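You operate a simulated robot arm through the tools that you are given. There is no shell and no other tool.

The job below is to be done with a simulated robot arm. You get a single attempt, and the scene is never put back.

## Task
Turn the air on and set the clamp pressure to the figure on its card.
Fine: within 0.3 bar on the gauge; free the regulator lock first and lock it again after. Where these are worked on the way, their far stop is far enough and under half their travel is too little: regulator lock.

It is judged by the outcome, as a careful person would: the job done as asked, and still so three seconds after it is handed in. It fails if anything else is knocked over, pushed out of place, dropped, spilled or broken.

## Robot
A 6-joint arm with a two-finger gripper, fixed in place. Base frame: the origin is on the floor under the middle of its stand, x ahead of it, y to its left, z up. Lengths are in mm, angles in degrees, forces in N, time in s.
With the tool pointing down near the work surface it reaches from about 100 to 540 mm from the base axis. Its first joint turns from -66.0 to 66.0 degrees. Payload 2.45 kg.
The tool frame sits at the grasp point between the pads (the TCP): z along the fingers, y along the line on which they close. The tips reach 30 mm beyond it. The gripper opens to 106 mm; its body begins 79 mm behind the TCP.
Orientation is that of the tool frame in the base frame, as a unit quaternion [x, y, z, w]. With the fingers straight down and closing along the base's y, the tool's x points along the base's -x, its y along +y and its z along -z.

## Interface
- The arm moves only by the tool step_arm. Its argument "moves" is a list of rows, each an object (a shift or turn left out is 0, a gripper value left out holds the last) with "offset": the shift along the base's x, y, z in units of 50 mm (1.0 is 50 mm), a list of three; "rotation": the turn, a rotation vector about the base's x, y, z in units of 4 degrees (1.0 is 4 degrees), a list of three. In form: [{"offset": [x, y, z], "rotation": [wx, wy, wz]}, ...]. A call has 1 to 20 rows; each row shifts and turns the commanded pose from where the row before left it. "grip" is the gripper command, from -1 (fully open) to 1 (shut), values between in proportion, set as the call begins (left out, the last holds). A call with a number of a shift or a turn outside -1 to 1 is refused whole. A row lasts 0.2 s, in which the tool goes at most 50 mm and 8.6 degrees; a call with a longer step from one row to the next is refused whole, and so is a gripper value outside its range. A pose out of reach is approached as far as the arm can. The call stops where the force on the tool passes 50 N (or 10 N more than at its start, if that is more) or the arm is blocked; 0.2 s more then pass. The fingers move at their own pace (about 153 mm/s each) and stop on an object; they squeeze with about 44 N. The grip force told is the motor's: it shows also when the fingers shut on nothing. Time passes only in rows, and 0.2 s behind the last, so rows that do not move let the fingers close. It gives the time, the measured TCP pose, the force on the tool (base axes), the opening and the grip force at its end, in the units of the frame above (readings bear some noise), with the torque about the TCP (base axes, N m) and any sound that the robot's microphone picked up.
- Cameras (640 x 400 px; columns grow to the right, rows downward): "scene" is fixed at [68.3, 415, 1432.3]; the picture's right is [-0.69, -0.73, 0.00], its down [-0.22, 0.21, -0.95] and it looks along [0.69, -0.66, -0.30] (base axes); focal length 299 px, centre (320, 200). "wrist" rides on the gripper at [76, -2, -106] in the tool frame; the picture's right is [0.02, 1.00, 0.00], its down [-0.78, 0.02, -0.62] and it looks along [-0.62, 0.01, 0.78] (tool axes); focal length 247 px, centre (320, 200).
- capture(camera): a new picture of that camera. No time passes.
- probe_pixels(camera, pixels): for up to 12 pixels [column, row] of the newest picture of that camera ("zoom" is the newest enlarged one), the place [x, y, z] in the base frame of the surface seen there, good to about 3 mm. No time passes.
- zoom(camera, box): a new picture of the part [left, top, right, bottom] of that camera's present view, enlarged. No time passes.
- hand_in(): hands the job in; it is judged then, once.

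Open the gripper and draw the arm clear of the work before you hand the job in, unless the task says otherwise.

The tools are called after ">>>" by a JSON object that holds its "fn" and its "kwargs". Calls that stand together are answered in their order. step_arm: Moves the arm, as the interface text tells. Its arguments: {"type":"object","properties":{"moves":{"type":"array","items":{"type":"object","properties":{"offset":{"type":"array","items":{"type":"number"}},"rotation":{"type":"array","items":{"type":"number"}}}}},"grip":{"type":"number"}},"required":["moves"]} The other tools are called the same way: capture (camera) takes a picture; probe_pixels (camera, pixels) gives the place of the surface under pixels of a picture; zoom (camera, box) takes an enlarged picture of a part of a camera's view; hand_in () hands the job in.

At the start:

```text
time_s: 0.0
eef_pos: [234.1, 137.0, 1359.4]
tcp_rot: [-0.001, 1.0, 0.001, 0.001]
contact_force: [0.7, 0.7, -0.2]
moment: [0.0, -0.02, 0.01]
width: 106.1
finger_force: 0.1
```

scene: 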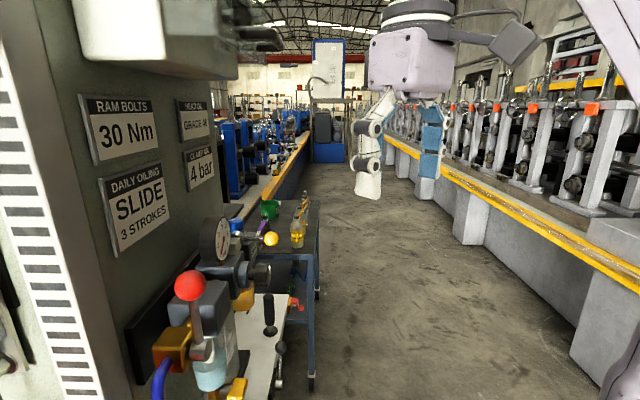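
wrist: 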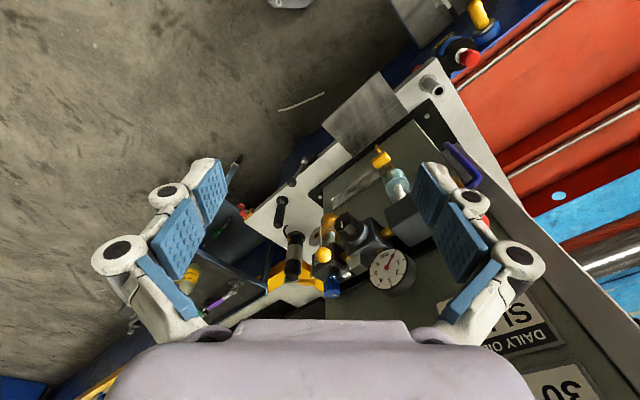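

The scene shows a card with "4 bar" at about (200,170), a gauge at (215,240), and a red-ball lever at (189,285). I zoom in on these to see the details.

>>> {"fn": "zoom", "kwargs": {"camera": "scene", "box": [60, 80, 260, 205]}}

>>> {"fn": "zoom", "kwargs": {"camera": "scene", "box": [120, 200, 320, 400]}}

>>> {"fn": "zoom", "kwargs": {"camera": "wrist", "box": [220, 60, 520, 340]}}

```text
3.20 times, centred on (160, 142) of scene
```

zoom: 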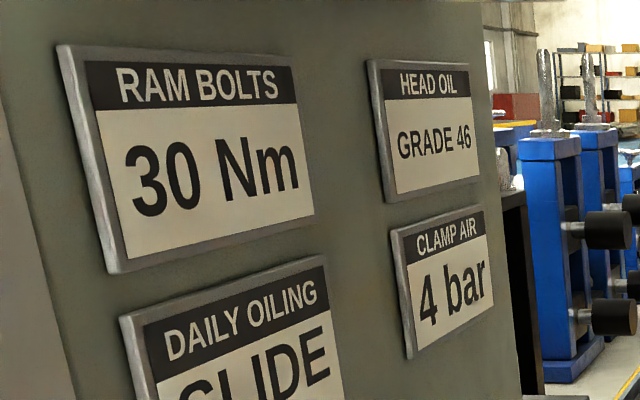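

```text
2.00 times, centred on (220, 300) of scene
```

zoom: 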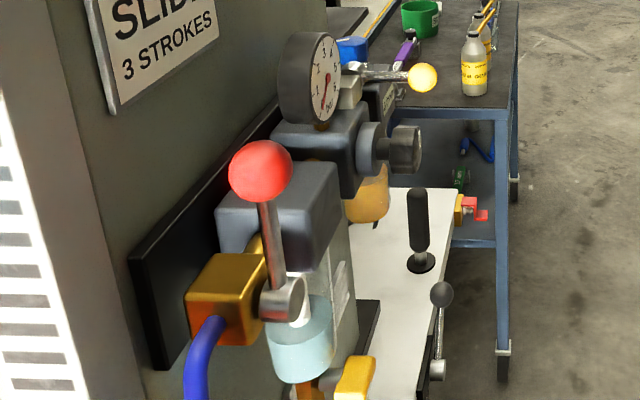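

```text
1.43 times, centred on (370, 200) of wrist
```

zoom: 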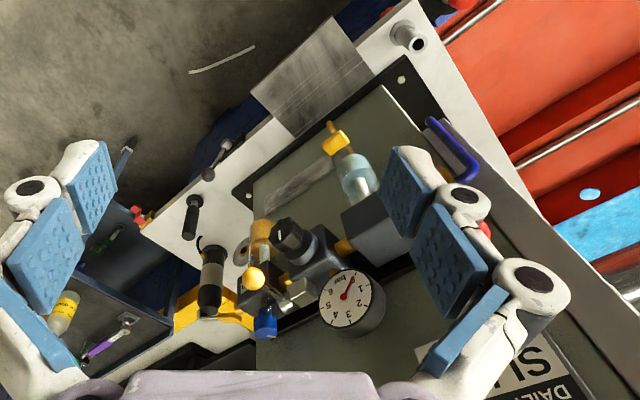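

The card reads CLAMP AIR 4 bar; the red-ball lever (zoom 260,170) sits on the inlet block with the blue hose, the gauge is at (322,80), and a regulator knob is at (405,150). I probe points on these parts and zoom in closer.

>>> {"fn": "zoom", "kwargs": {"camera": "scene", "box": [190, 200, 290, 300]}}

>>> {"fn": "zoom", "kwargs": {"camera": "scene", "box": [140, 260, 260, 400]}}

>>> {"fn": "zoom", "kwargs": {"camera": "wrist", "box": [300, 190, 430, 310]}}

>>> {"fn": "probe_pixels", "kwargs": {"camera": "scene", "pixels": [[189, 285], [195, 312], [202, 348], [180, 345], [222, 240], [252, 268], [265, 276], [271, 239], [255, 238], [220, 320], [228, 386], [245, 300]]}}

```text
4.00 times, centred on (240, 250) of scene
```

zoom: 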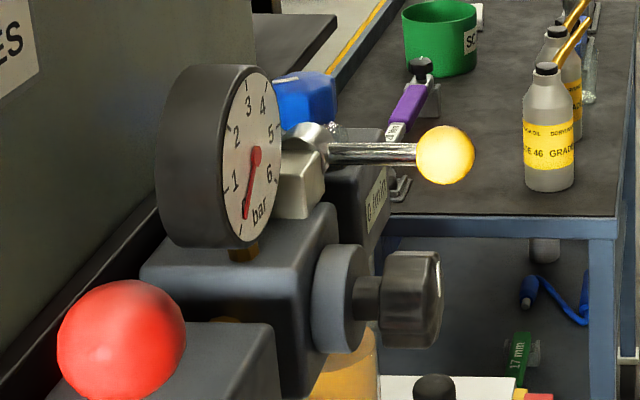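

```text
2.86 times, centred on (200, 330) of scene
```

zoom: 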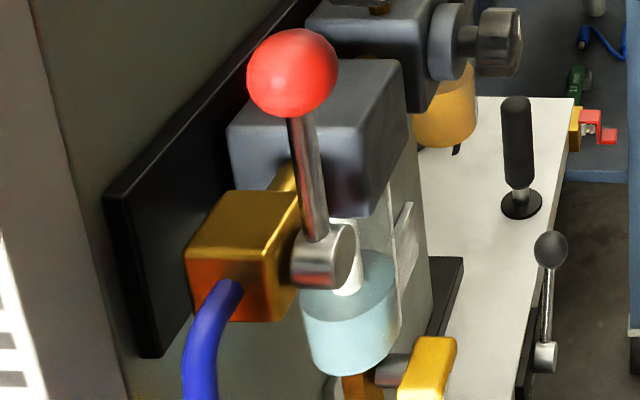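

```text
3.33 times, centred on (365, 250) of wrist
```

zoom: 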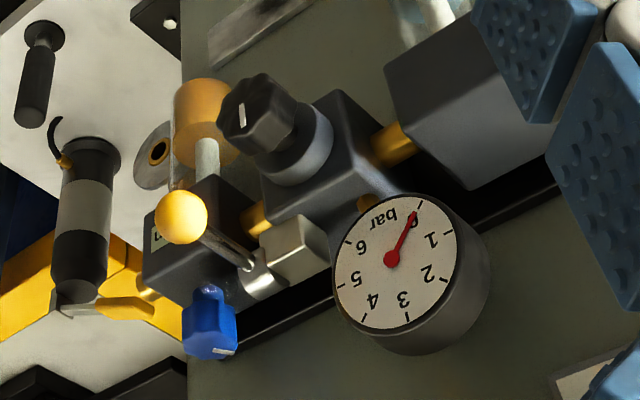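

```text
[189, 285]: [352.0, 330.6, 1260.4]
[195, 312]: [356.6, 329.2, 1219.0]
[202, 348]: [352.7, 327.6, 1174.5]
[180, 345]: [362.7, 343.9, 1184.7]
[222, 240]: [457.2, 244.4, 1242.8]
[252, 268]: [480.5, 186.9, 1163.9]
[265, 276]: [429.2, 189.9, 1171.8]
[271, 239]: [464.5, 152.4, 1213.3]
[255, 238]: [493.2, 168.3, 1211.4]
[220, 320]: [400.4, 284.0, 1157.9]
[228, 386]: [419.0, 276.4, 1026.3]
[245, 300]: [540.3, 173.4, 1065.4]
```

I need the panel's plane and to identify the small label and what the yellow-ball lever is. I zoom into those and probe the panel.

>>> {"fn": "zoom", "kwargs": {"camera": "wrist", "box": [300, 210, 370, 300]}}

>>> {"fn": "zoom", "kwargs": {"camera": "scene", "box": [235, 220, 295, 290]}}

>>> {"fn": "probe_pixels", "kwargs": {"camera": "scene", "pixels": [[80, 80], [220, 140], [100, 250], [180, 130], [230, 100], [150, 260], [115, 125], [200, 170], [135, 210]]}}

>>> {"fn": "probe_pixels", "kwargs": {"camera": "wrist", "pixels": [[355, 230], [358, 227], [348, 221], [336, 254], [350, 268], [342, 289], [385, 267], [400, 230], [330, 265], [363, 260], [420, 220], [393, 290]]}}

```text
4.44 times, centred on (335, 255) of wrist
```

zoom: 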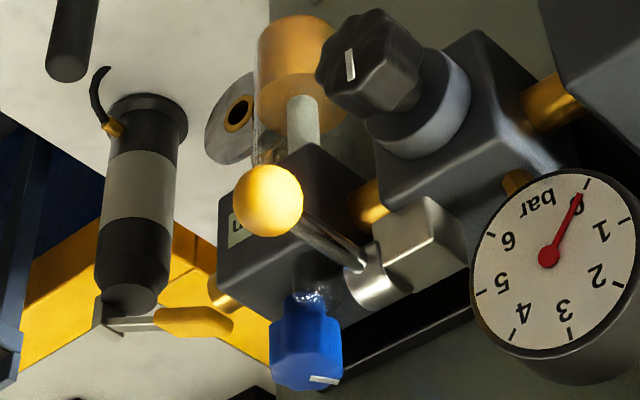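

```text
5.71 times, centred on (265, 255) of scene
```

zoom: 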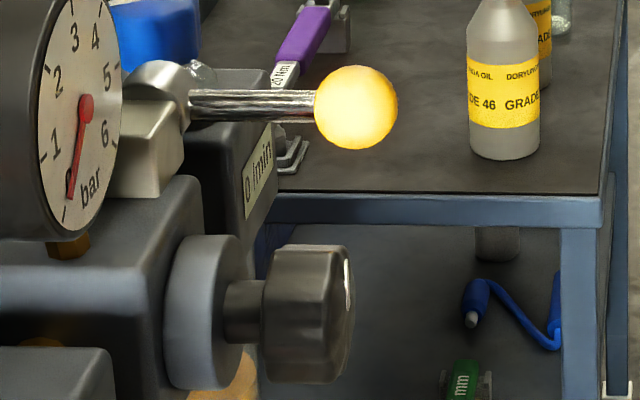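

```text
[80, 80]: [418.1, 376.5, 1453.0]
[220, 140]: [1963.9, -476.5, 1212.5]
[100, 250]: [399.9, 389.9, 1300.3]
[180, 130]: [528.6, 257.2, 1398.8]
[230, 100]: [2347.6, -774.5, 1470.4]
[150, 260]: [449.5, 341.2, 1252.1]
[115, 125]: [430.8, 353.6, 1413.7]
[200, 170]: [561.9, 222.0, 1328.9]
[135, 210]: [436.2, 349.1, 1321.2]
```

```text
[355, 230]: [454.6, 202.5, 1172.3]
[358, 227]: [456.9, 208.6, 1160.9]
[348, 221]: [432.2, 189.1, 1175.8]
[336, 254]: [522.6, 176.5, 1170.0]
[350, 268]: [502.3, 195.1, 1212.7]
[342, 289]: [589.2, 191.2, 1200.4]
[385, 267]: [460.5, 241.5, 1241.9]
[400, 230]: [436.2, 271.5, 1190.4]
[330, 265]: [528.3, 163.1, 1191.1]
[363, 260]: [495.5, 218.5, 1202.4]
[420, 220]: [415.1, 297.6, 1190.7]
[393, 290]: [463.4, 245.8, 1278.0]
```

The panel lies at 45° (x+y≈791) with its outward normal (-0.71,-0.71,0); the knob is near (432,189,1170), the yellow-ball lever near (465,152,1213), and the red ball near (360,328,1255). I turn the tool 44° about z and tilt it part way towards the panel to get a closer frontal look.

>>> {"fn": "step_arm", "kwargs": {"moves": [{"rotation": [0, 0, 1]}, {"rotation": [0, 0, 1]}, {"rotation": [0, 0, 1]}, {"rotation": [0, 0, 1]}, {"rotation": [0, 0, 1]}, {"rotation": [0, 0, 1]}, {"rotation": [0, 0, 1]}, {"rotation": [0, 0, 1]}, {"rotation": [0, 0, 1]}, {"rotation": [0, 0, 1]}, {"rotation": [0, 0, 1]}, {"rotation": [0, 0, 0.25]}]}}

>>> {"fn": "capture", "kwargs": {"camera": "wrist"}}

>>> {"fn": "capture", "kwargs": {"camera": "scene"}}

```text
time_s: 2.6
eef_pos: [234.0, 136.6, 1358.8]
tcp_rot: [-0.383, 0.924, 0.001, 0.0]
contact_force: [0.5, 0.1, 0.3]
moment: [0.02, 0.02, 0.03]
width: 106.0
finger_force: 0.0
```

```text
taken
```

wrist: 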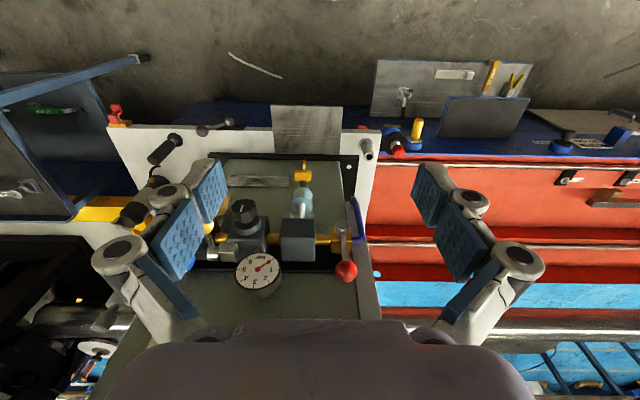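

```text
taken
```

scene: 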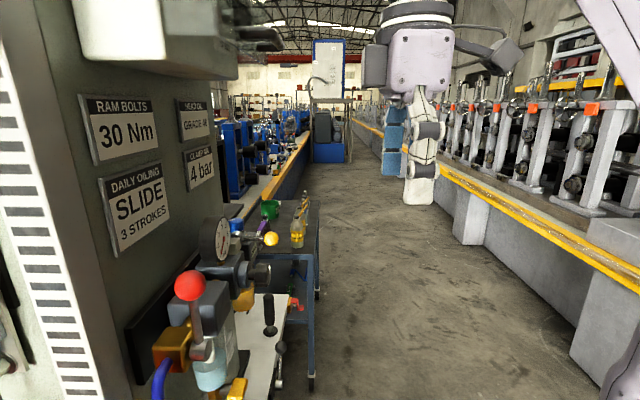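

The view is now aligned with the panel. I tilt the tool about 57° toward the panel while lowering and moving it slightly ahead, well clear of the fittings (TCP stays ≥200 mm from the panel).

>>> {"fn": "step_arm", "kwargs": {"moves": [{"offset": [0.1, 0, -0.2], "rotation": [1, -1, 0]}, {"offset": [0.1, 0, -0.2], "rotation": [1, -1, 0]}, {"offset": [0.1, 0, -0.2], "rotation": [1, -1, 0]}, {"offset": [0.1, 0, -0.2], "rotation": [1, -1, 0]}, {"offset": [0.1, 0, -0.2], "rotation": [1, -1, 0]}, {"offset": [0.1, 0, -0.2], "rotation": [1, -1, 0]}, {"offset": [0.1, 0, -0.2], "rotation": [1, -1, 0]}, {"offset": [0.1, 0, -0.2], "rotation": [1, -1, 0]}, {"offset": [0.1, 0, -0.2], "rotation": [1, -1, 0]}, {"offset": [0.1, 0, -0.2], "rotation": [1, -1, 0]}]}}

>>> {"fn": "capture", "kwargs": {"camera": "wrist"}}

>>> {"fn": "capture", "kwargs": {"camera": "scene"}}

```text
time_s: 4.8
eef_pos: [282.6, 136.7, 1259.2]
tcp_rot: [-0.337, 0.813, 0.181, 0.439]
contact_force: [-0.5, -0.4, 0.4]
moment: [-0.04, -0.03, -0.01]
width: 105.7
finger_force: 0.0
```

```text
taken
```

wrist: 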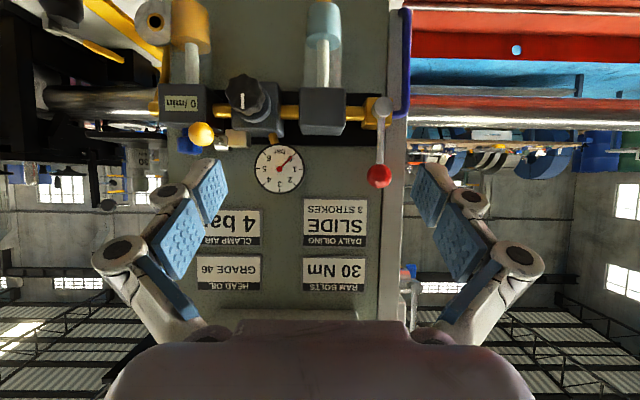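

```text
taken
```

scene: 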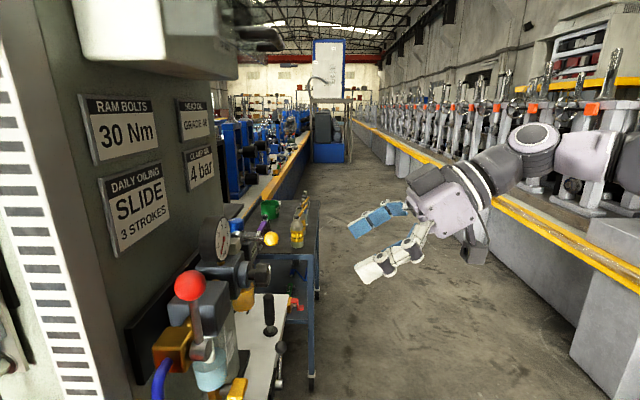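

The picture (upside down) shows the parts head-on: flow block "0 l/min" at (180,103), yellow lever (202,133), knob (243,92), gauge (280,168), filter (322,110), red lever (379,175). I zoom in on the regulator area and probe.

>>> {"fn": "zoom", "kwargs": {"camera": "wrist", "box": [150, 60, 310, 160]}}

>>> {"fn": "zoom", "kwargs": {"camera": "wrist", "box": [300, 80, 420, 200]}}

>>> {"fn": "probe_pixels", "kwargs": {"camera": "wrist", "pixels": [[202, 134], [225, 136], [238, 139], [242, 92], [240, 110], [262, 100], [265, 118], [180, 103], [190, 145], [379, 176], [379, 148], [383, 112]]}}

```text
4.00 times, centred on (230, 110) of wrist
```

zoom: 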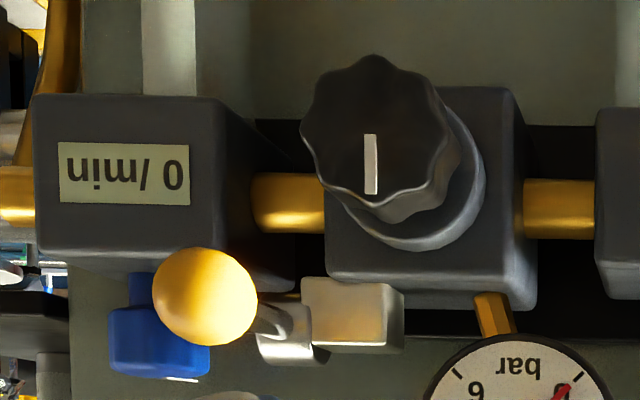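

```text
3.33 times, centred on (360, 140) of wrist
```

zoom: 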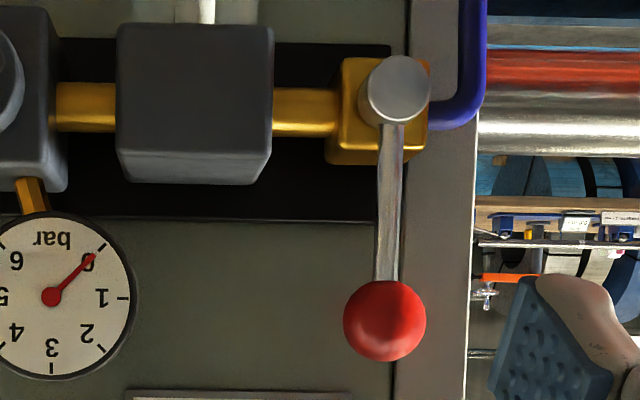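

```text
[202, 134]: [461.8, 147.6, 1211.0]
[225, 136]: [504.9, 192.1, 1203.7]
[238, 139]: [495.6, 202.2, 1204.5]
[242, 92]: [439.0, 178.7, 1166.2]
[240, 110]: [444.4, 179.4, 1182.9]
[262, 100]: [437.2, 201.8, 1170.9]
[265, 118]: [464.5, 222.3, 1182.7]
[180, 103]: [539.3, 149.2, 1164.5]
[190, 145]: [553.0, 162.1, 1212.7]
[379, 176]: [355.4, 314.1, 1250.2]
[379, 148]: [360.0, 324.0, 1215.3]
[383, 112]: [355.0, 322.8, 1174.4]
```

The yellow-ball lever sits on the regulator block with its axle along the panel (the regulator lock), and the red lever stands upright across the pipe (closed). Before moving I check what is overhead on the left and how far the filter block stands out.

>>> {"fn": "probe_pixels", "kwargs": {"camera": "scene", "pixels": [[110, 40], [160, 60], [220, 60], [260, 40], [278, 35], [120, 270], [60, 300]]}}

>>> {"fn": "probe_pixels", "kwargs": {"camera": "wrist", "pixels": [[322, 120], [306, 110], [338, 110], [322, 131], [400, 60], [393, 107], [280, 168], [280, 145], [258, 168], [302, 168], [280, 190], [372, 105]]}}

```text
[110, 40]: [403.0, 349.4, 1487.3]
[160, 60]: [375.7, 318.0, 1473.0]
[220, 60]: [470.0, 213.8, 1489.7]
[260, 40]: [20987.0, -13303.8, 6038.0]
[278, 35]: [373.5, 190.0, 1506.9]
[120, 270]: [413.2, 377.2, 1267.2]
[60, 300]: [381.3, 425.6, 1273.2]
```

```text
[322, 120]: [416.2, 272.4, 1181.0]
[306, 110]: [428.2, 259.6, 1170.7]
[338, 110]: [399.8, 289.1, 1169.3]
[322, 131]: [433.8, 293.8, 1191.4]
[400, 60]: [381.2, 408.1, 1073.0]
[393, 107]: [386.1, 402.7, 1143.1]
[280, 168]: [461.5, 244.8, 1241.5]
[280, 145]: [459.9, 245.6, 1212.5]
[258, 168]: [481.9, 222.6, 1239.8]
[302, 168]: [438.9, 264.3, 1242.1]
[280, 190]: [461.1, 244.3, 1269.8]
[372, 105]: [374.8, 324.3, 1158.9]
```

The filter front is at the same standoff as the lever's ball, so the red lever must swing left (away from the filter). I finish tilting the tool to horizontal and place it right of the red ball, still 200 mm from the panel, closing the fingers.

>>> {"fn": "step_arm", "kwargs": {"moves": [{"offset": [0.07, 0.226, -0.064], "rotation": [0.984, -0.984, 0]}, {"offset": [0.07, 0.226, -0.064], "rotation": [0.984, -0.984, 0]}, {"offset": [0.07, 0.226, -0.064], "rotation": [0.984, -0.984, 0]}, {"offset": [0.07, 0.226, -0.064], "rotation": [0.984, -0.984, 0]}, {"offset": [0.07, 0.226, -0.064], "rotation": [0.984, -0.984, 0]}, {"offset": [0.07, 0.226, -0.064], "rotation": [0.984, -0.984, 0]}, {}], "grip": 1}}

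>>> {"fn": "capture", "kwargs": {"camera": "wrist"}}

>>> {"fn": "capture", "kwargs": {"camera": "scene"}}

```text
time_s: 6.4
eef_pos: [306.1, 205.4, 1240.7]
tcp_rot: [-0.271, 0.652, 0.271, 0.654]
contact_force: [-0.4, -0.3, -0.5]
moment: [-0.03, 0.04, -0.02]
width: 0.0
finger_force: 29.4
```

```text
taken
```

wrist: 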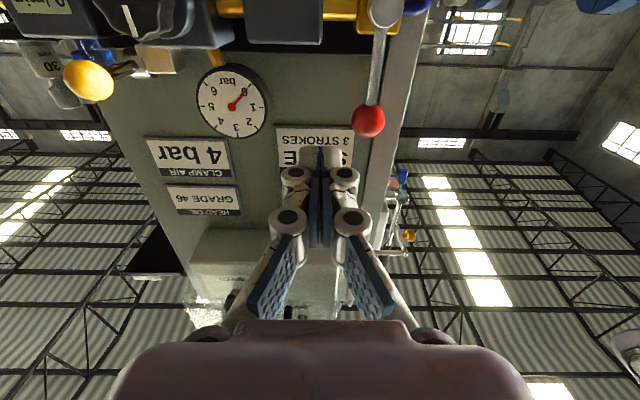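

```text
taken
```

scene: 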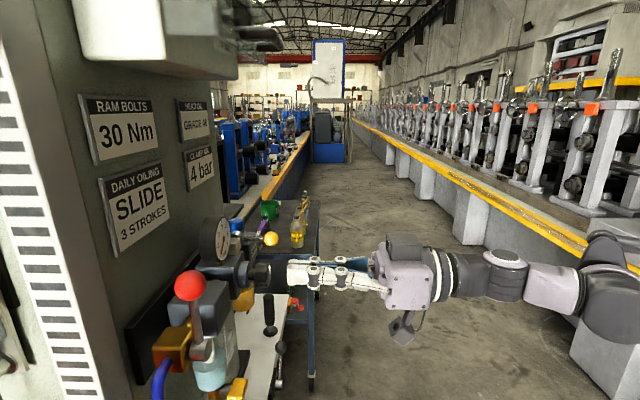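

The tool is horizontal and the fingers are shut; the red ball is at (368,121) in the wrist view, left of the fingers. I advance the closed fingers to beside the ball (right side, u≈68, tips at 50 mm from the panel).

>>> {"fn": "step_arm", "kwargs": {"moves": [{"offset": [0.162, 0.171, -0.017]}, {"offset": [0.162, 0.171, -0.017]}, {"offset": [0.162, 0.171, -0.017]}, {"offset": [0.162, 0.171, -0.017]}, {"offset": [0.162, 0.171, -0.017]}, {"offset": [0.162, 0.171, -0.017]}, {"offset": [0.162, 0.171, -0.017]}, {"offset": [0.162, 0.171, -0.017]}, {"offset": [0.162, 0.171, -0.017]}, {"offset": [0.162, 0.171, -0.017]}]}}

>>> {"fn": "capture", "kwargs": {"camera": "wrist"}}

>>> {"fn": "zoom", "kwargs": {"camera": "scene", "box": [120, 200, 320, 400]}}

```text
time_s: 8.6
eef_pos: [384.9, 291.3, 1231.9]
tcp_rot: [-0.272, 0.653, 0.272, 0.653]
contact_force: [-0.7, -0.1, 0.2]
moment: [0.02, 0.0, -0.01]
width: 0.0
finger_force: 28.6
```

```text
taken
```

wrist: 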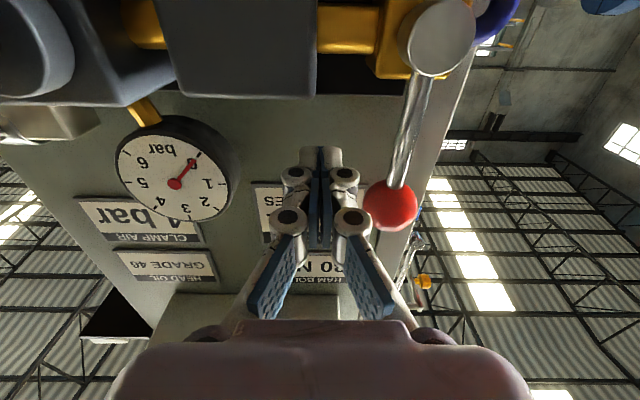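

```text
2.00 times, centred on (220, 300) of scene
```

zoom: 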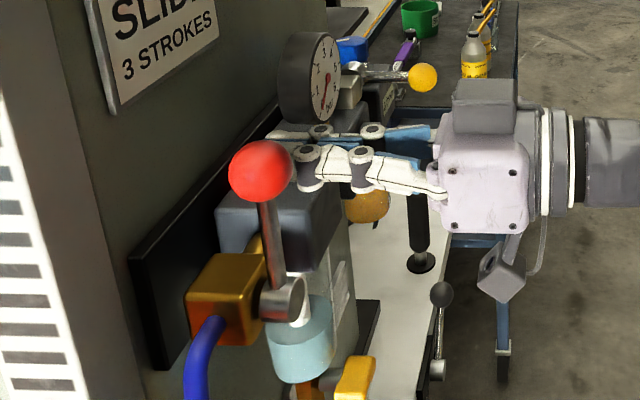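

The fingers sit right beside the red ball with no contact. I sweep them left along an arc about the lever's hub (u≈22, z≈1174), first part only.

>>> {"fn": "step_arm", "kwargs": {"moves": [{"offset": [-0.1037, 0.1037, 0]}, {"offset": [-0.1037, 0.1037, 0]}, {"offset": [-0.1037, 0.1037, 0]}, {"offset": [-0.0841, 0.0841, 0.039]}, {"offset": [-0.0747, 0.0747, 0.023]}, {"offset": [-0.0759, 0.0759, 0.014]}, {"offset": [-0.0764, 0.0764, 0.005]}, {"offset": [-0.0764, 0.0764, -0.005]}, {"offset": [-0.0759, 0.0759, -0.014]}]}}

>>> {"fn": "capture", "kwargs": {"camera": "wrist"}}

>>> {"fn": "zoom", "kwargs": {"camera": "scene", "box": [120, 200, 320, 400]}}

```text
time_s: 10.6
eef_pos: [347.6, 330.5, 1234.2]
tcp_rot: [-0.271, 0.652, 0.271, 0.654]
contact_force: [-0.2, -0.8, 0.1]
moment: [-0.03, -0.05, -0.02]
width: 0.3
finger_force: 28.2
```

```text
taken
```

wrist: 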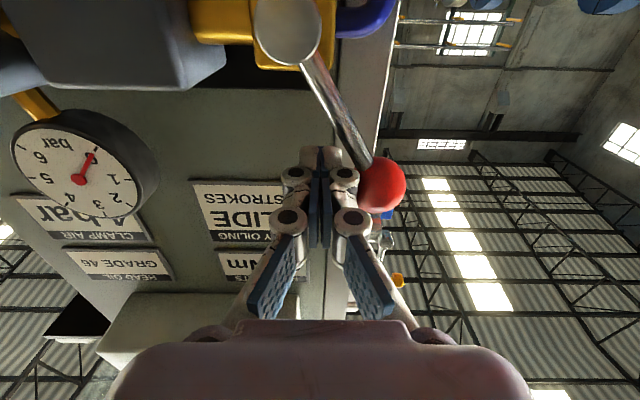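

```text
2.00 times, centred on (220, 300) of scene
```

zoom: 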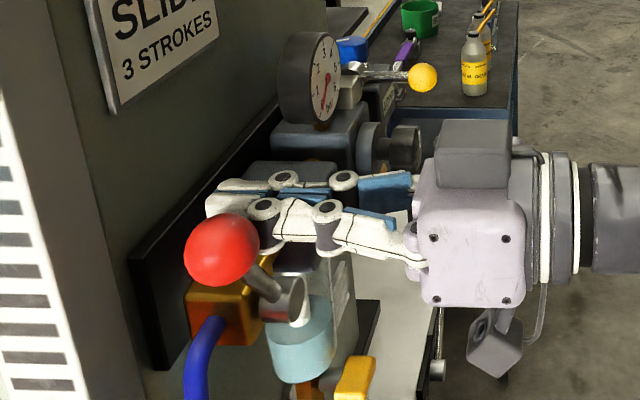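

The lever is swinging left freely (about 35° so far, no force). I continue along the arc.

>>> {"fn": "step_arm", "kwargs": {"moves": [{"offset": [-0.0747, 0.0747, -0.023]}, {"offset": [-0.073, 0.073, -0.033]}, {"offset": [-0.0706, 0.0706, -0.041]}, {"offset": [-0.0679, 0.0679, -0.05]}, {"offset": [-0.0645, 0.0645, -0.058]}, {"offset": [-0.0607, 0.0607, -0.066]}, {"offset": [-0.0564, 0.0564, -0.073]}, {"offset": [-0.0516, 0.0516, -0.08]}]}}

>>> {"fn": "capture", "kwargs": {"camera": "wrist"}}

>>> {"fn": "zoom", "kwargs": {"camera": "scene", "box": [120, 200, 320, 400]}}

```text
time_s: 12.4
eef_pos: [320.7, 355.5, 1212.2]
tcp_rot: [-0.271, 0.652, 0.271, 0.654]
contact_force: [0.6, -0.5, -0.7]
moment: [-0.02, -0.01, 0.0]
width: 0.2
finger_force: 29.4
```

```text
taken
```

wrist: 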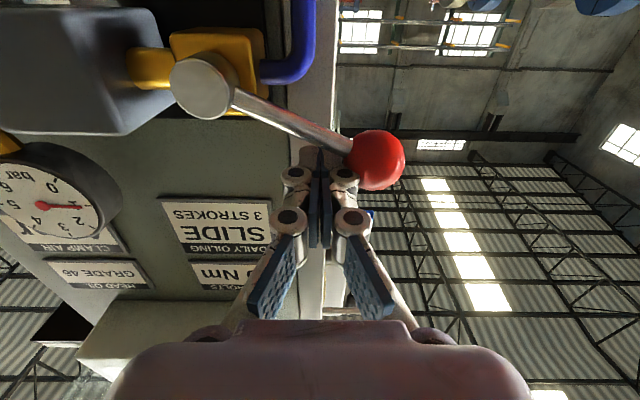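

```text
2.00 times, centred on (220, 300) of scene
```

zoom: 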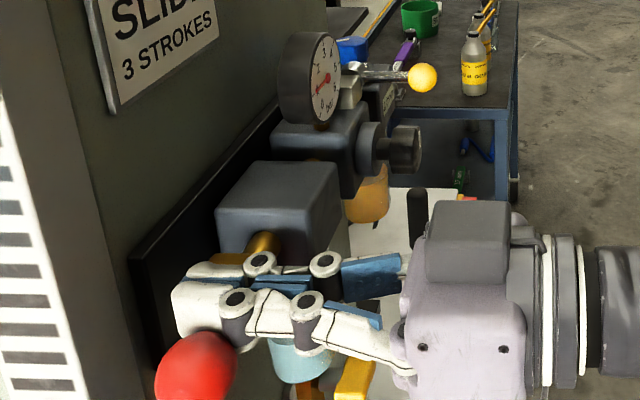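

The gauge needle has risen to about 1 bar, so this opens the air; the lever is at about 65°. I continue down to its stop.

>>> {"fn": "step_arm", "kwargs": {"moves": [{"offset": [-0.0467, 0.0467, -0.086]}, {"offset": [-0.041, 0.041, -0.091]}, {"offset": [-0.0354, 0.0354, -0.096]}, {"offset": [-0.0293, 0.0293, -0.1]}, {"offset": [-0.023, 0.023, -0.1]}]}}

>>> {"fn": "capture", "kwargs": {"camera": "wrist"}}

>>> {"fn": "zoom", "kwargs": {"camera": "scene", "box": [120, 200, 320, 400]}}

```text
time_s: 13.6
eef_pos: [311.0, 363.9, 1189.6]
tcp_rot: [-0.271, 0.653, 0.271, 0.654]
contact_force: [-0.2, 0.1, -0.4]
moment: [0.0, 0.0, 0.01]
width: 0.0
finger_force: 29.2
```

```text
taken
```

wrist: 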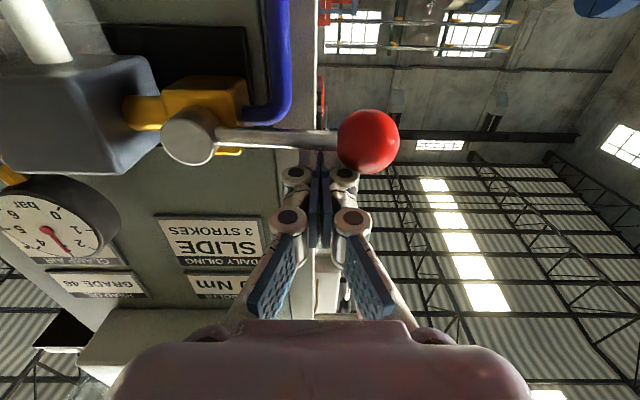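

```text
2.00 times, centred on (220, 300) of scene
```

zoom: 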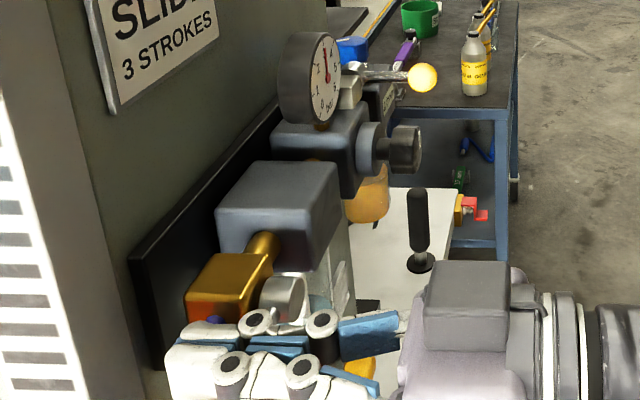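

The lever is now almost horizontal in line with the pipe, and the gauge is climbing past 2 bar. I push a few mm more to find the stop.

>>> {"fn": "step_arm", "kwargs": {"moves": [{"offset": [-0.005, 0.005, -0.06]}, {"offset": [0, 0, -0.06]}, {"offset": [0, 0, -0.06]}, {"offset": [0, 0, -0.06]}]}}

>>> {"fn": "capture", "kwargs": {"camera": "wrist"}}

>>> {"fn": "zoom", "kwargs": {"camera": "scene", "box": [190, 200, 290, 300]}}

```text
time_s: 14.6
eef_pos: [314.8, 362.0, 1180.7]
tcp_rot: [-0.269, 0.653, 0.266, 0.656]
contact_force: [-4.3, -10.6, 25.1]
moment: [0.02, -0.1, -0.03]
width: 6.0
finger_force: 28.7
stopped in row 4: the force on the tool passed its limit at 57 N (the readings are from after the stop); the commanded pose is now the measured one
```

```text
taken
```

wrist: 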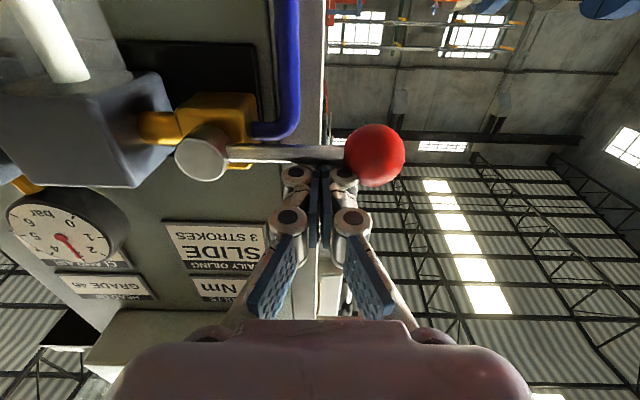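

```text
4.00 times, centred on (240, 250) of scene
```

zoom: 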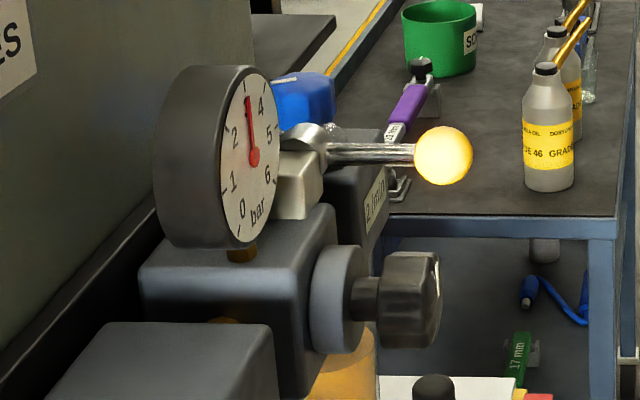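

The lever hit its stop horizontally (57 N), and the gauge shows roughly 3 bar. I lift the fingers off the lever and back away from the panel, opening nothing yet.

>>> {"fn": "step_arm", "kwargs": {"moves": [{"offset": [0, 0, 0.2]}, {"offset": [0, 0, 0.3]}, {"offset": [-0.2, -0.2, 0.2]}, {"offset": [-0.3, -0.3, 0.1]}, {"offset": [-0.3, -0.3, 0]}, {"offset": [-0.3, -0.3, 0]}, {"offset": [-0.3, -0.3, 0]}, {"offset": [-0.2, -0.2, 0]}]}}

>>> {"fn": "capture", "kwargs": {"camera": "wrist"}}

>>> {"fn": "capture", "kwargs": {"camera": "scene"}}

>>> {"fn": "zoom", "kwargs": {"camera": "scene", "box": [190, 200, 290, 300]}}

```text
time_s: 16.4
eef_pos: [235.5, 283.9, 1219.0]
tcp_rot: [-0.269, 0.653, 0.267, 0.655]
contact_force: [-0.1, 0.1, 0.1]
moment: [0.02, 0.02, -0.02]
width: 0.2
finger_force: 28.7
```

```text
taken
```

wrist: 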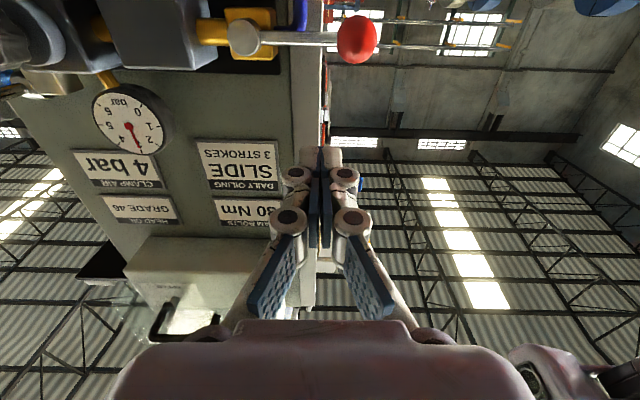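

```text
taken
```

scene: 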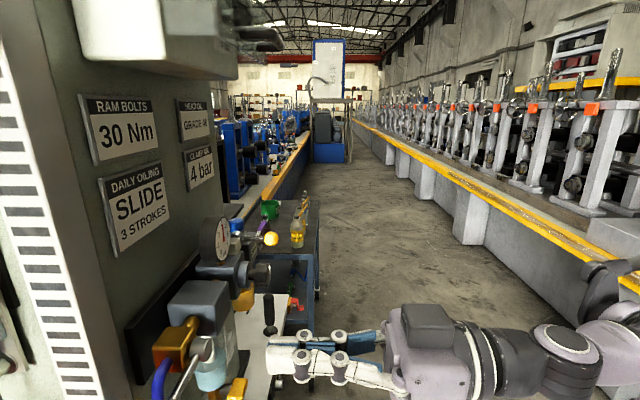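

```text
4.00 times, centred on (240, 250) of scene
```

zoom: 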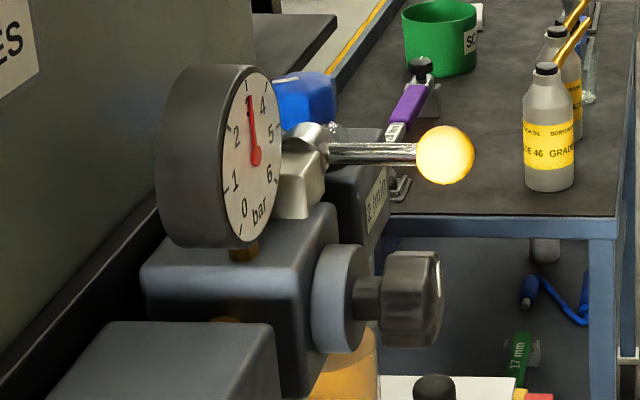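

The red lever now lies in line (357,38 in the wrist view) and the air is on; the gauge reads about 2.5–2.8 bar. I move to a spot in front of the regulator lock lever (u≈210, 230 mm from panel) and open the fingers partway.

>>> {"fn": "step_arm", "kwargs": {"moves": [{"offset": [0.365, -0.4985, -0.01]}, {"offset": [0.365, -0.4985, -0.01]}, {"offset": [0.365, -0.4985, -0.01]}, {"offset": [0.365, -0.4985, -0.01]}, {"offset": [0.365, -0.4985, -0.01]}, {"offset": [0.365, -0.4985, -0.01]}, {"offset": [0.365, -0.4985, -0.01]}, {"offset": [0.365, -0.4985, -0.01]}], "grip": 0.06}}

>>> {"fn": "capture", "kwargs": {"camera": "wrist"}}

>>> {"fn": "capture", "kwargs": {"camera": "scene"}}

```text
time_s: 18.2
eef_pos: [383.8, 87.7, 1213.6]
tcp_rot: [-0.269, 0.654, 0.268, 0.655]
contact_force: [-0.2, 0.2, -0.7]
moment: [0.01, 0.01, 0.02]
width: 49.6
finger_force: 0.0
out of reach, approached as far as the arm can: row 1
```

```text
taken
```

wrist: 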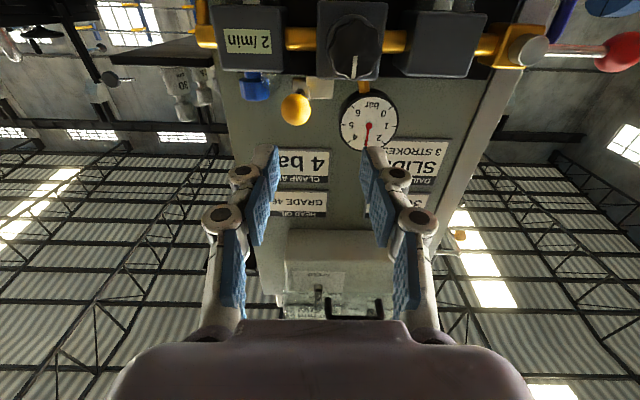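

```text
taken
```

scene: 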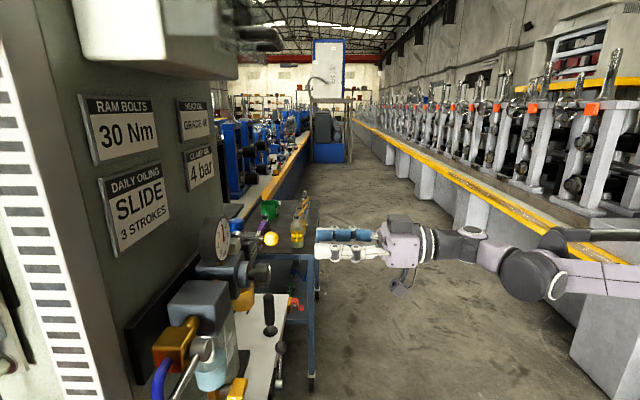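

I now see the lock lever from the front-below: ball at (296,109), hub block at (320,88), knob at (355,48). I zoom and probe these.

>>> {"fn": "zoom", "kwargs": {"camera": "wrist", "box": [210, 0, 410, 160]}}

>>> {"fn": "probe_pixels", "kwargs": {"camera": "wrist", "pixels": [[296, 109], [296, 96], [303, 95], [320, 88], [355, 40], [355, 70], [335, 48], [377, 48], [254, 88], [368, 120], [340, 122], [368, 150]]}}

>>> {"fn": "zoom", "kwargs": {"camera": "scene", "box": [195, 205, 285, 285]}}

>>> {"fn": "probe_pixels", "kwargs": {"camera": "scene", "pixels": [[271, 239], [262, 238], [250, 238], [245, 236], [243, 250], [248, 275], [258, 275], [262, 275], [268, 275], [268, 305], [280, 340]]}}

```text
2.50 times, centred on (310, 80) of wrist
```

zoom: 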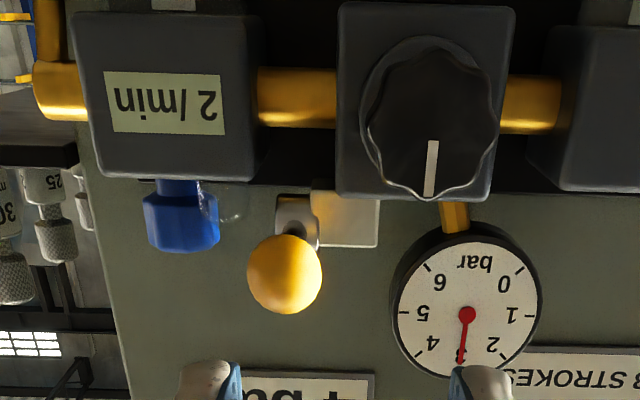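

```text
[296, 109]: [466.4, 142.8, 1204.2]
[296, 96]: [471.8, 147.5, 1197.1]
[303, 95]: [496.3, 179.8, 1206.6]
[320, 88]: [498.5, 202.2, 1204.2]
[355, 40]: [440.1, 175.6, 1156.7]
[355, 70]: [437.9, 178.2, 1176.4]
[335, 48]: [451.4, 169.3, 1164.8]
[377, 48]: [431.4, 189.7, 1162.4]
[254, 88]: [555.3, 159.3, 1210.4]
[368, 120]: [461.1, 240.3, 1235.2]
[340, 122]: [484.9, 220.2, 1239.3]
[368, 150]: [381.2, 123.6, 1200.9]
```

```text
5.00 times, centred on (240, 245) of scene
```

zoom: 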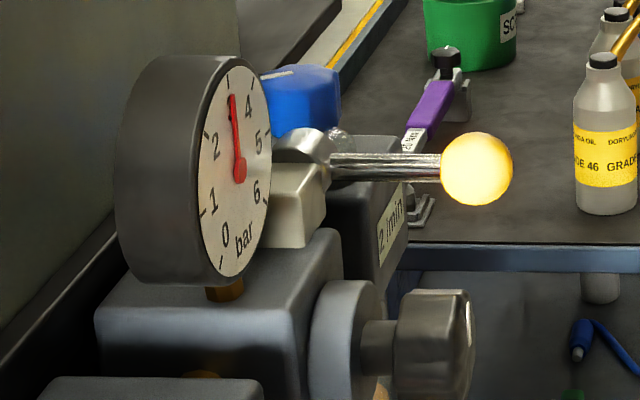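

```text
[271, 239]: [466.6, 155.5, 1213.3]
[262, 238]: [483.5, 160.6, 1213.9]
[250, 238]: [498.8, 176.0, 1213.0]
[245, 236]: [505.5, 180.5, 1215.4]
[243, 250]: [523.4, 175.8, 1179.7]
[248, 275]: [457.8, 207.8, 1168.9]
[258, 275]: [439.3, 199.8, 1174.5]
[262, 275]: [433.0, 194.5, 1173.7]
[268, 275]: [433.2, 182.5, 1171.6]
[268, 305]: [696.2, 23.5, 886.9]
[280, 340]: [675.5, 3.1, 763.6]
```

The gauge needle points at 3 bar. The ball's centre works out at about (477,150,1208), so I line up the open fingers in front of it (u≈231, 170 mm from the panel).

>>> {"fn": "step_arm", "kwargs": {"moves": [{"offset": [0.274, 0.1215, -0.028]}, {"offset": [0.274, 0.1215, -0.028]}, {"offset": [0.274, 0.1215, -0.028]}, {"offset": [0.274, 0.1215, -0.028]}]}}

>>> {"fn": "capture", "kwargs": {"camera": "wrist"}}

>>> {"fn": "zoom", "kwargs": {"camera": "scene", "box": [195, 190, 345, 310]}}

```text
time_s: 19.2
eef_pos: [437.8, 112.8, 1206.6]
tcp_rot: [-0.268, 0.654, 0.267, 0.655]
contact_force: [-0.8, 0.1, 0.3]
moment: [0.01, 0.0, 0.02]
width: 49.8
finger_force: 0.0
```

```text
taken
```

wrist: 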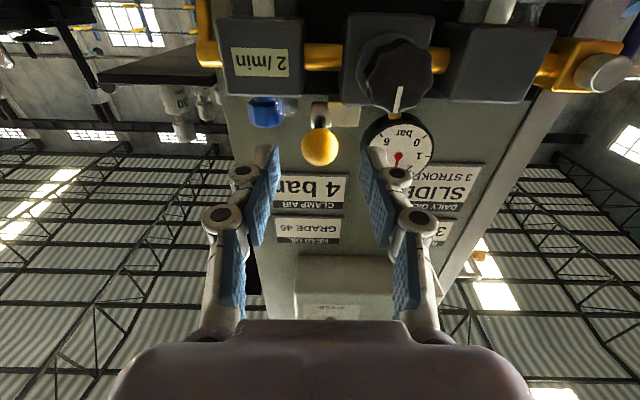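

```text
3.33 times, centred on (270, 250) of scene
```

zoom: 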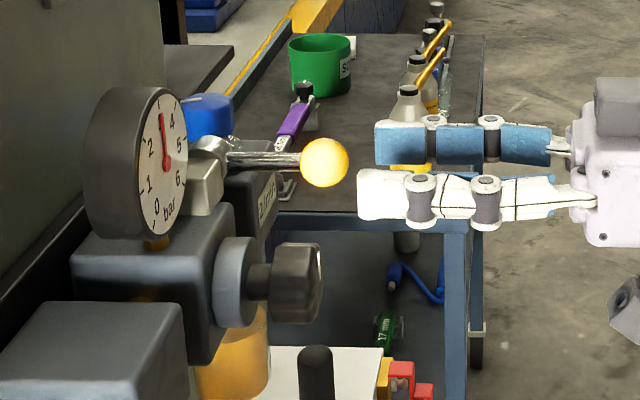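

The ball (320,146) is centred between the fingertips at (262,…) and (378,…). I advance 54 mm so the pads straddle the ball, without closing yet.

>>> {"fn": "step_arm", "kwargs": {"moves": [{"offset": [0.127, 0.127, 0.005]}, {"offset": [0.127, 0.127, 0.005]}, {"offset": [0.127, 0.127, 0.005]}, {"offset": [0.127, 0.127, 0.005]}, {"offset": [0.127, 0.127, 0.005]}, {"offset": [0.127, 0.127, 0.005]}]}}

>>> {"fn": "capture", "kwargs": {"camera": "wrist"}}

>>> {"fn": "zoom", "kwargs": {"camera": "scene", "box": [195, 190, 345, 310]}}

```text
time_s: 20.6
eef_pos: [477.6, 150.9, 1210.1]
tcp_rot: [-0.269, 0.653, 0.267, 0.655]
contact_force: [-0.4, 0.0, 0.2]
moment: [0.02, -0.02, -0.01]
width: 49.8
finger_force: 0.1
```

```text
taken
```

wrist: 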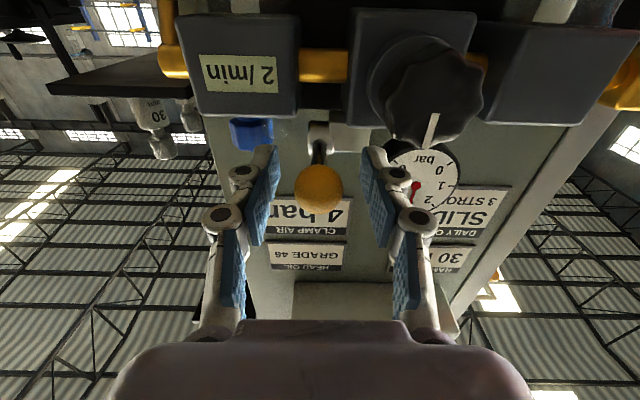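

```text
3.33 times, centred on (270, 250) of scene
```

zoom: 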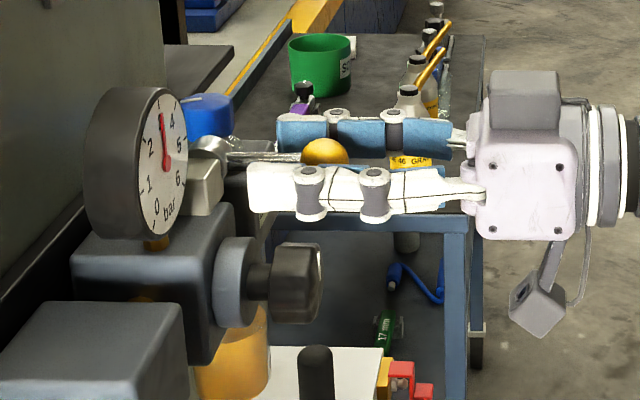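

The ball is centred between the pads. I close the gripper on it and wait.

>>> {"fn": "step_arm", "kwargs": {"moves": [{}, {}, {}], "grip": 1}}

>>> {"fn": "capture", "kwargs": {"camera": "wrist"}}

```text
time_s: 21.4
eef_pos: [477.4, 151.1, 1210.7]
tcp_rot: [-0.269, 0.653, 0.267, 0.655]
contact_force: [1.1, -4.9, -0.8]
moment: [-0.03, 0.02, -0.02]
width: 23.3
finger_force: 44.9
```

```text
taken
```

wrist: 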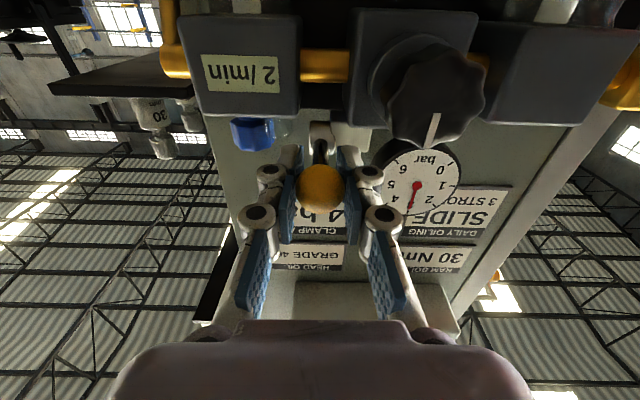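

The pads hold the ball (23 mm, 45 N). I try swinging the lever upwards in a small arc and watch the force.

>>> {"fn": "step_arm", "kwargs": {"moves": [{"offset": [0.003, 0.003, 0.09]}, {"offset": [0.0085, 0.0085, 0.09]}, {"offset": [0.014, 0.014, 0.088]}]}}

>>> {"fn": "capture", "kwargs": {"camera": "wrist"}}

>>> {"fn": "zoom", "kwargs": {"camera": "scene", "box": [195, 190, 345, 310]}}

```text
time_s: 22.2
eef_pos: [480.5, 152.9, 1222.4]
tcp_rot: [-0.27, 0.654, 0.265, 0.655]
contact_force: [10.9, 4.1, -21.8]
moment: [-0.69, 0.68, 0.03]
width: 24.1
finger_force: 44.9
```

```text
taken
```

wrist: 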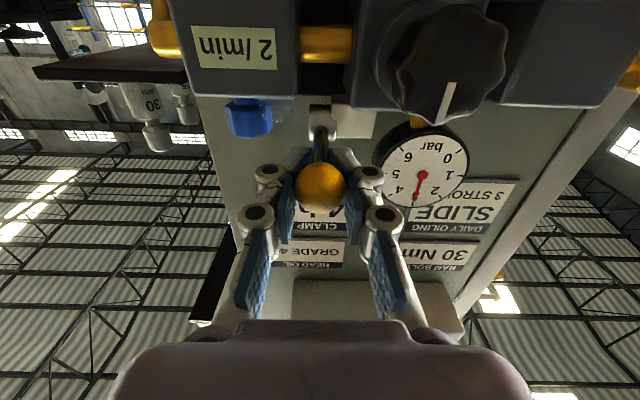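

```text
3.33 times, centred on (270, 250) of scene
```

zoom: 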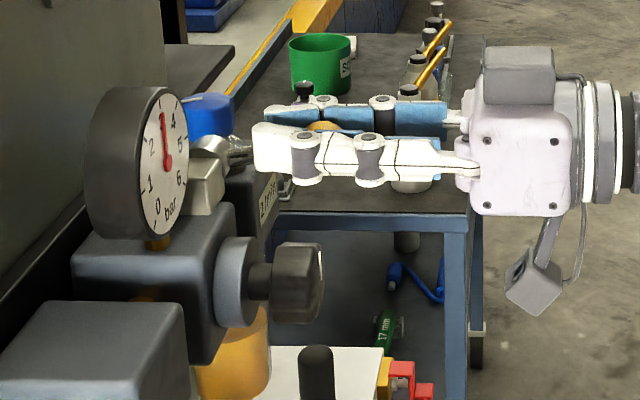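

The fingers rose 12 mm with a resistance of about 22 N, and the ball stayed between them. I zoom in to confirm the lever itself is rotating before going on.

>>> {"fn": "zoom", "kwargs": {"camera": "scene", "box": [235, 215, 285, 255]}}

>>> {"fn": "zoom", "kwargs": {"camera": "wrist", "box": [250, 80, 400, 220]}}

```text
10.00 times, centred on (260, 235) of scene
```

zoom: 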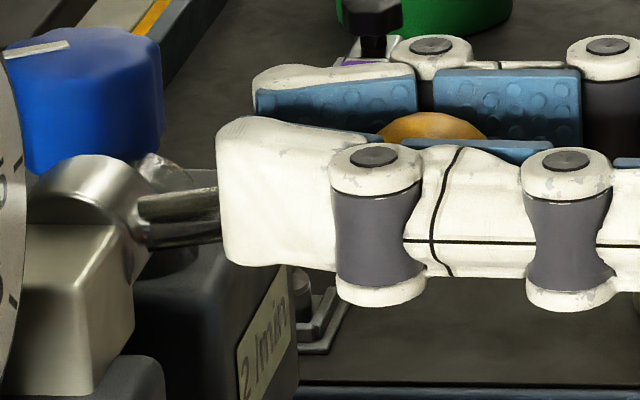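

```text
2.86 times, centred on (325, 150) of wrist
```

zoom: 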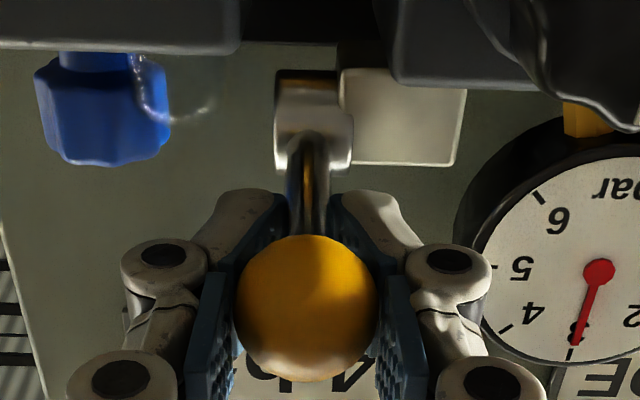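

The stem visibly points upwards now, so the lock lever turns with the fingers. I continue the arc to about 35°.

>>> {"fn": "step_arm", "kwargs": {"moves": [{"offset": [0.0194, 0.0194, 0.0866]}, {"offset": [0.0245, 0.0245, 0.0838]}, {"offset": [0.0297, 0.0297, 0.0804]}, {"offset": [0.0344, 0.0344, 0.0766]}]}}

>>> {"fn": "capture", "kwargs": {"camera": "wrist"}}

>>> {"fn": "zoom", "kwargs": {"camera": "scene", "box": [195, 190, 345, 310]}}

```text
time_s: 23.2
eef_pos: [485.4, 158.4, 1240.6]
tcp_rot: [-0.271, 0.654, 0.265, 0.655]
contact_force: [18.6, 4.4, -20.2]
moment: [-0.38, 0.24, 0.05]
width: 23.7
finger_force: 42.5
```

```text
taken
```

wrist: 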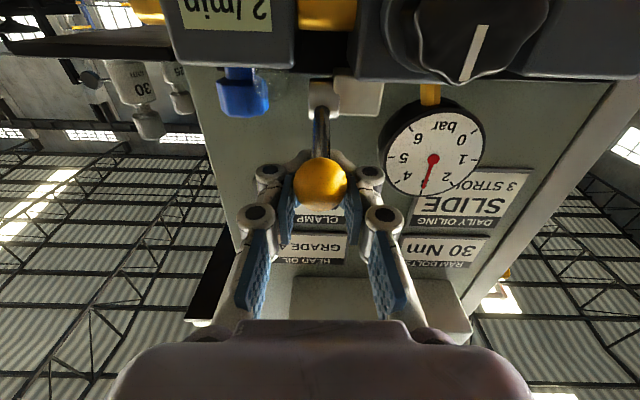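

```text
3.33 times, centred on (270, 250) of scene
```

zoom: 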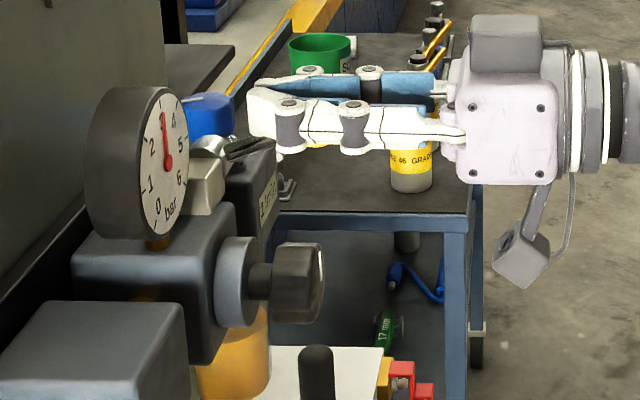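

The lever is at about 35°; the load (16 N toward the panel, 20 N down) says my arc is a bit too large, so I continue with slightly more inward motion and less rise.

>>> {"fn": "step_arm", "kwargs": {"moves": [{"offset": [0.055, 0.055, 0.06]}, {"offset": [0.056, 0.056, 0.058]}, {"offset": [0.058, 0.058, 0.054]}, {"offset": [0.058, 0.058, 0.048]}]}}

>>> {"fn": "capture", "kwargs": {"camera": "wrist"}}

>>> {"fn": "zoom", "kwargs": {"camera": "scene", "box": [195, 190, 345, 310]}}

```text
time_s: 24.2
eef_pos: [495.4, 168.2, 1251.2]
tcp_rot: [-0.268, 0.654, 0.267, 0.655]
contact_force: [-8.8, -21.5, 1.4]
moment: [-0.67, 0.51, 0.11]
width: 23.0
finger_force: 42.8
```

```text
taken
```

wrist: 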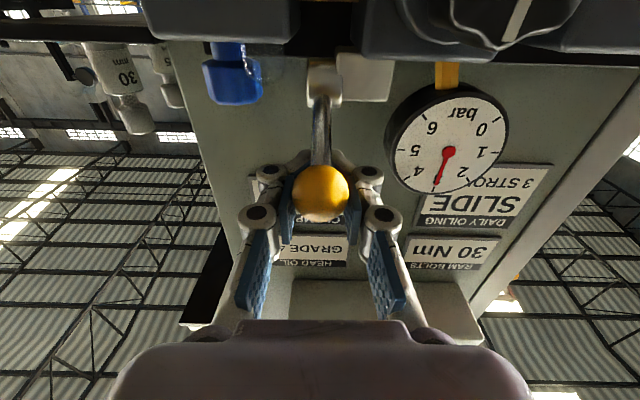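

```text
3.33 times, centred on (270, 250) of scene
```

zoom: 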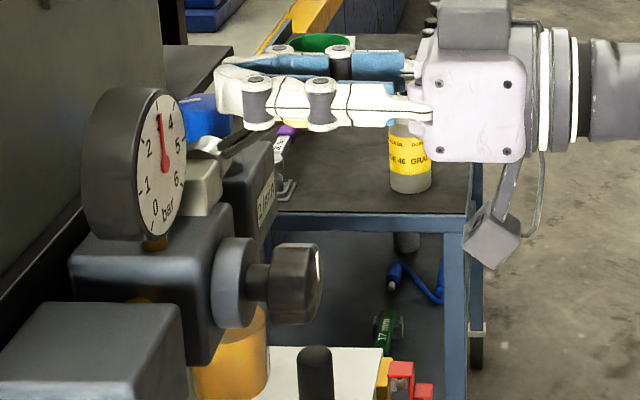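

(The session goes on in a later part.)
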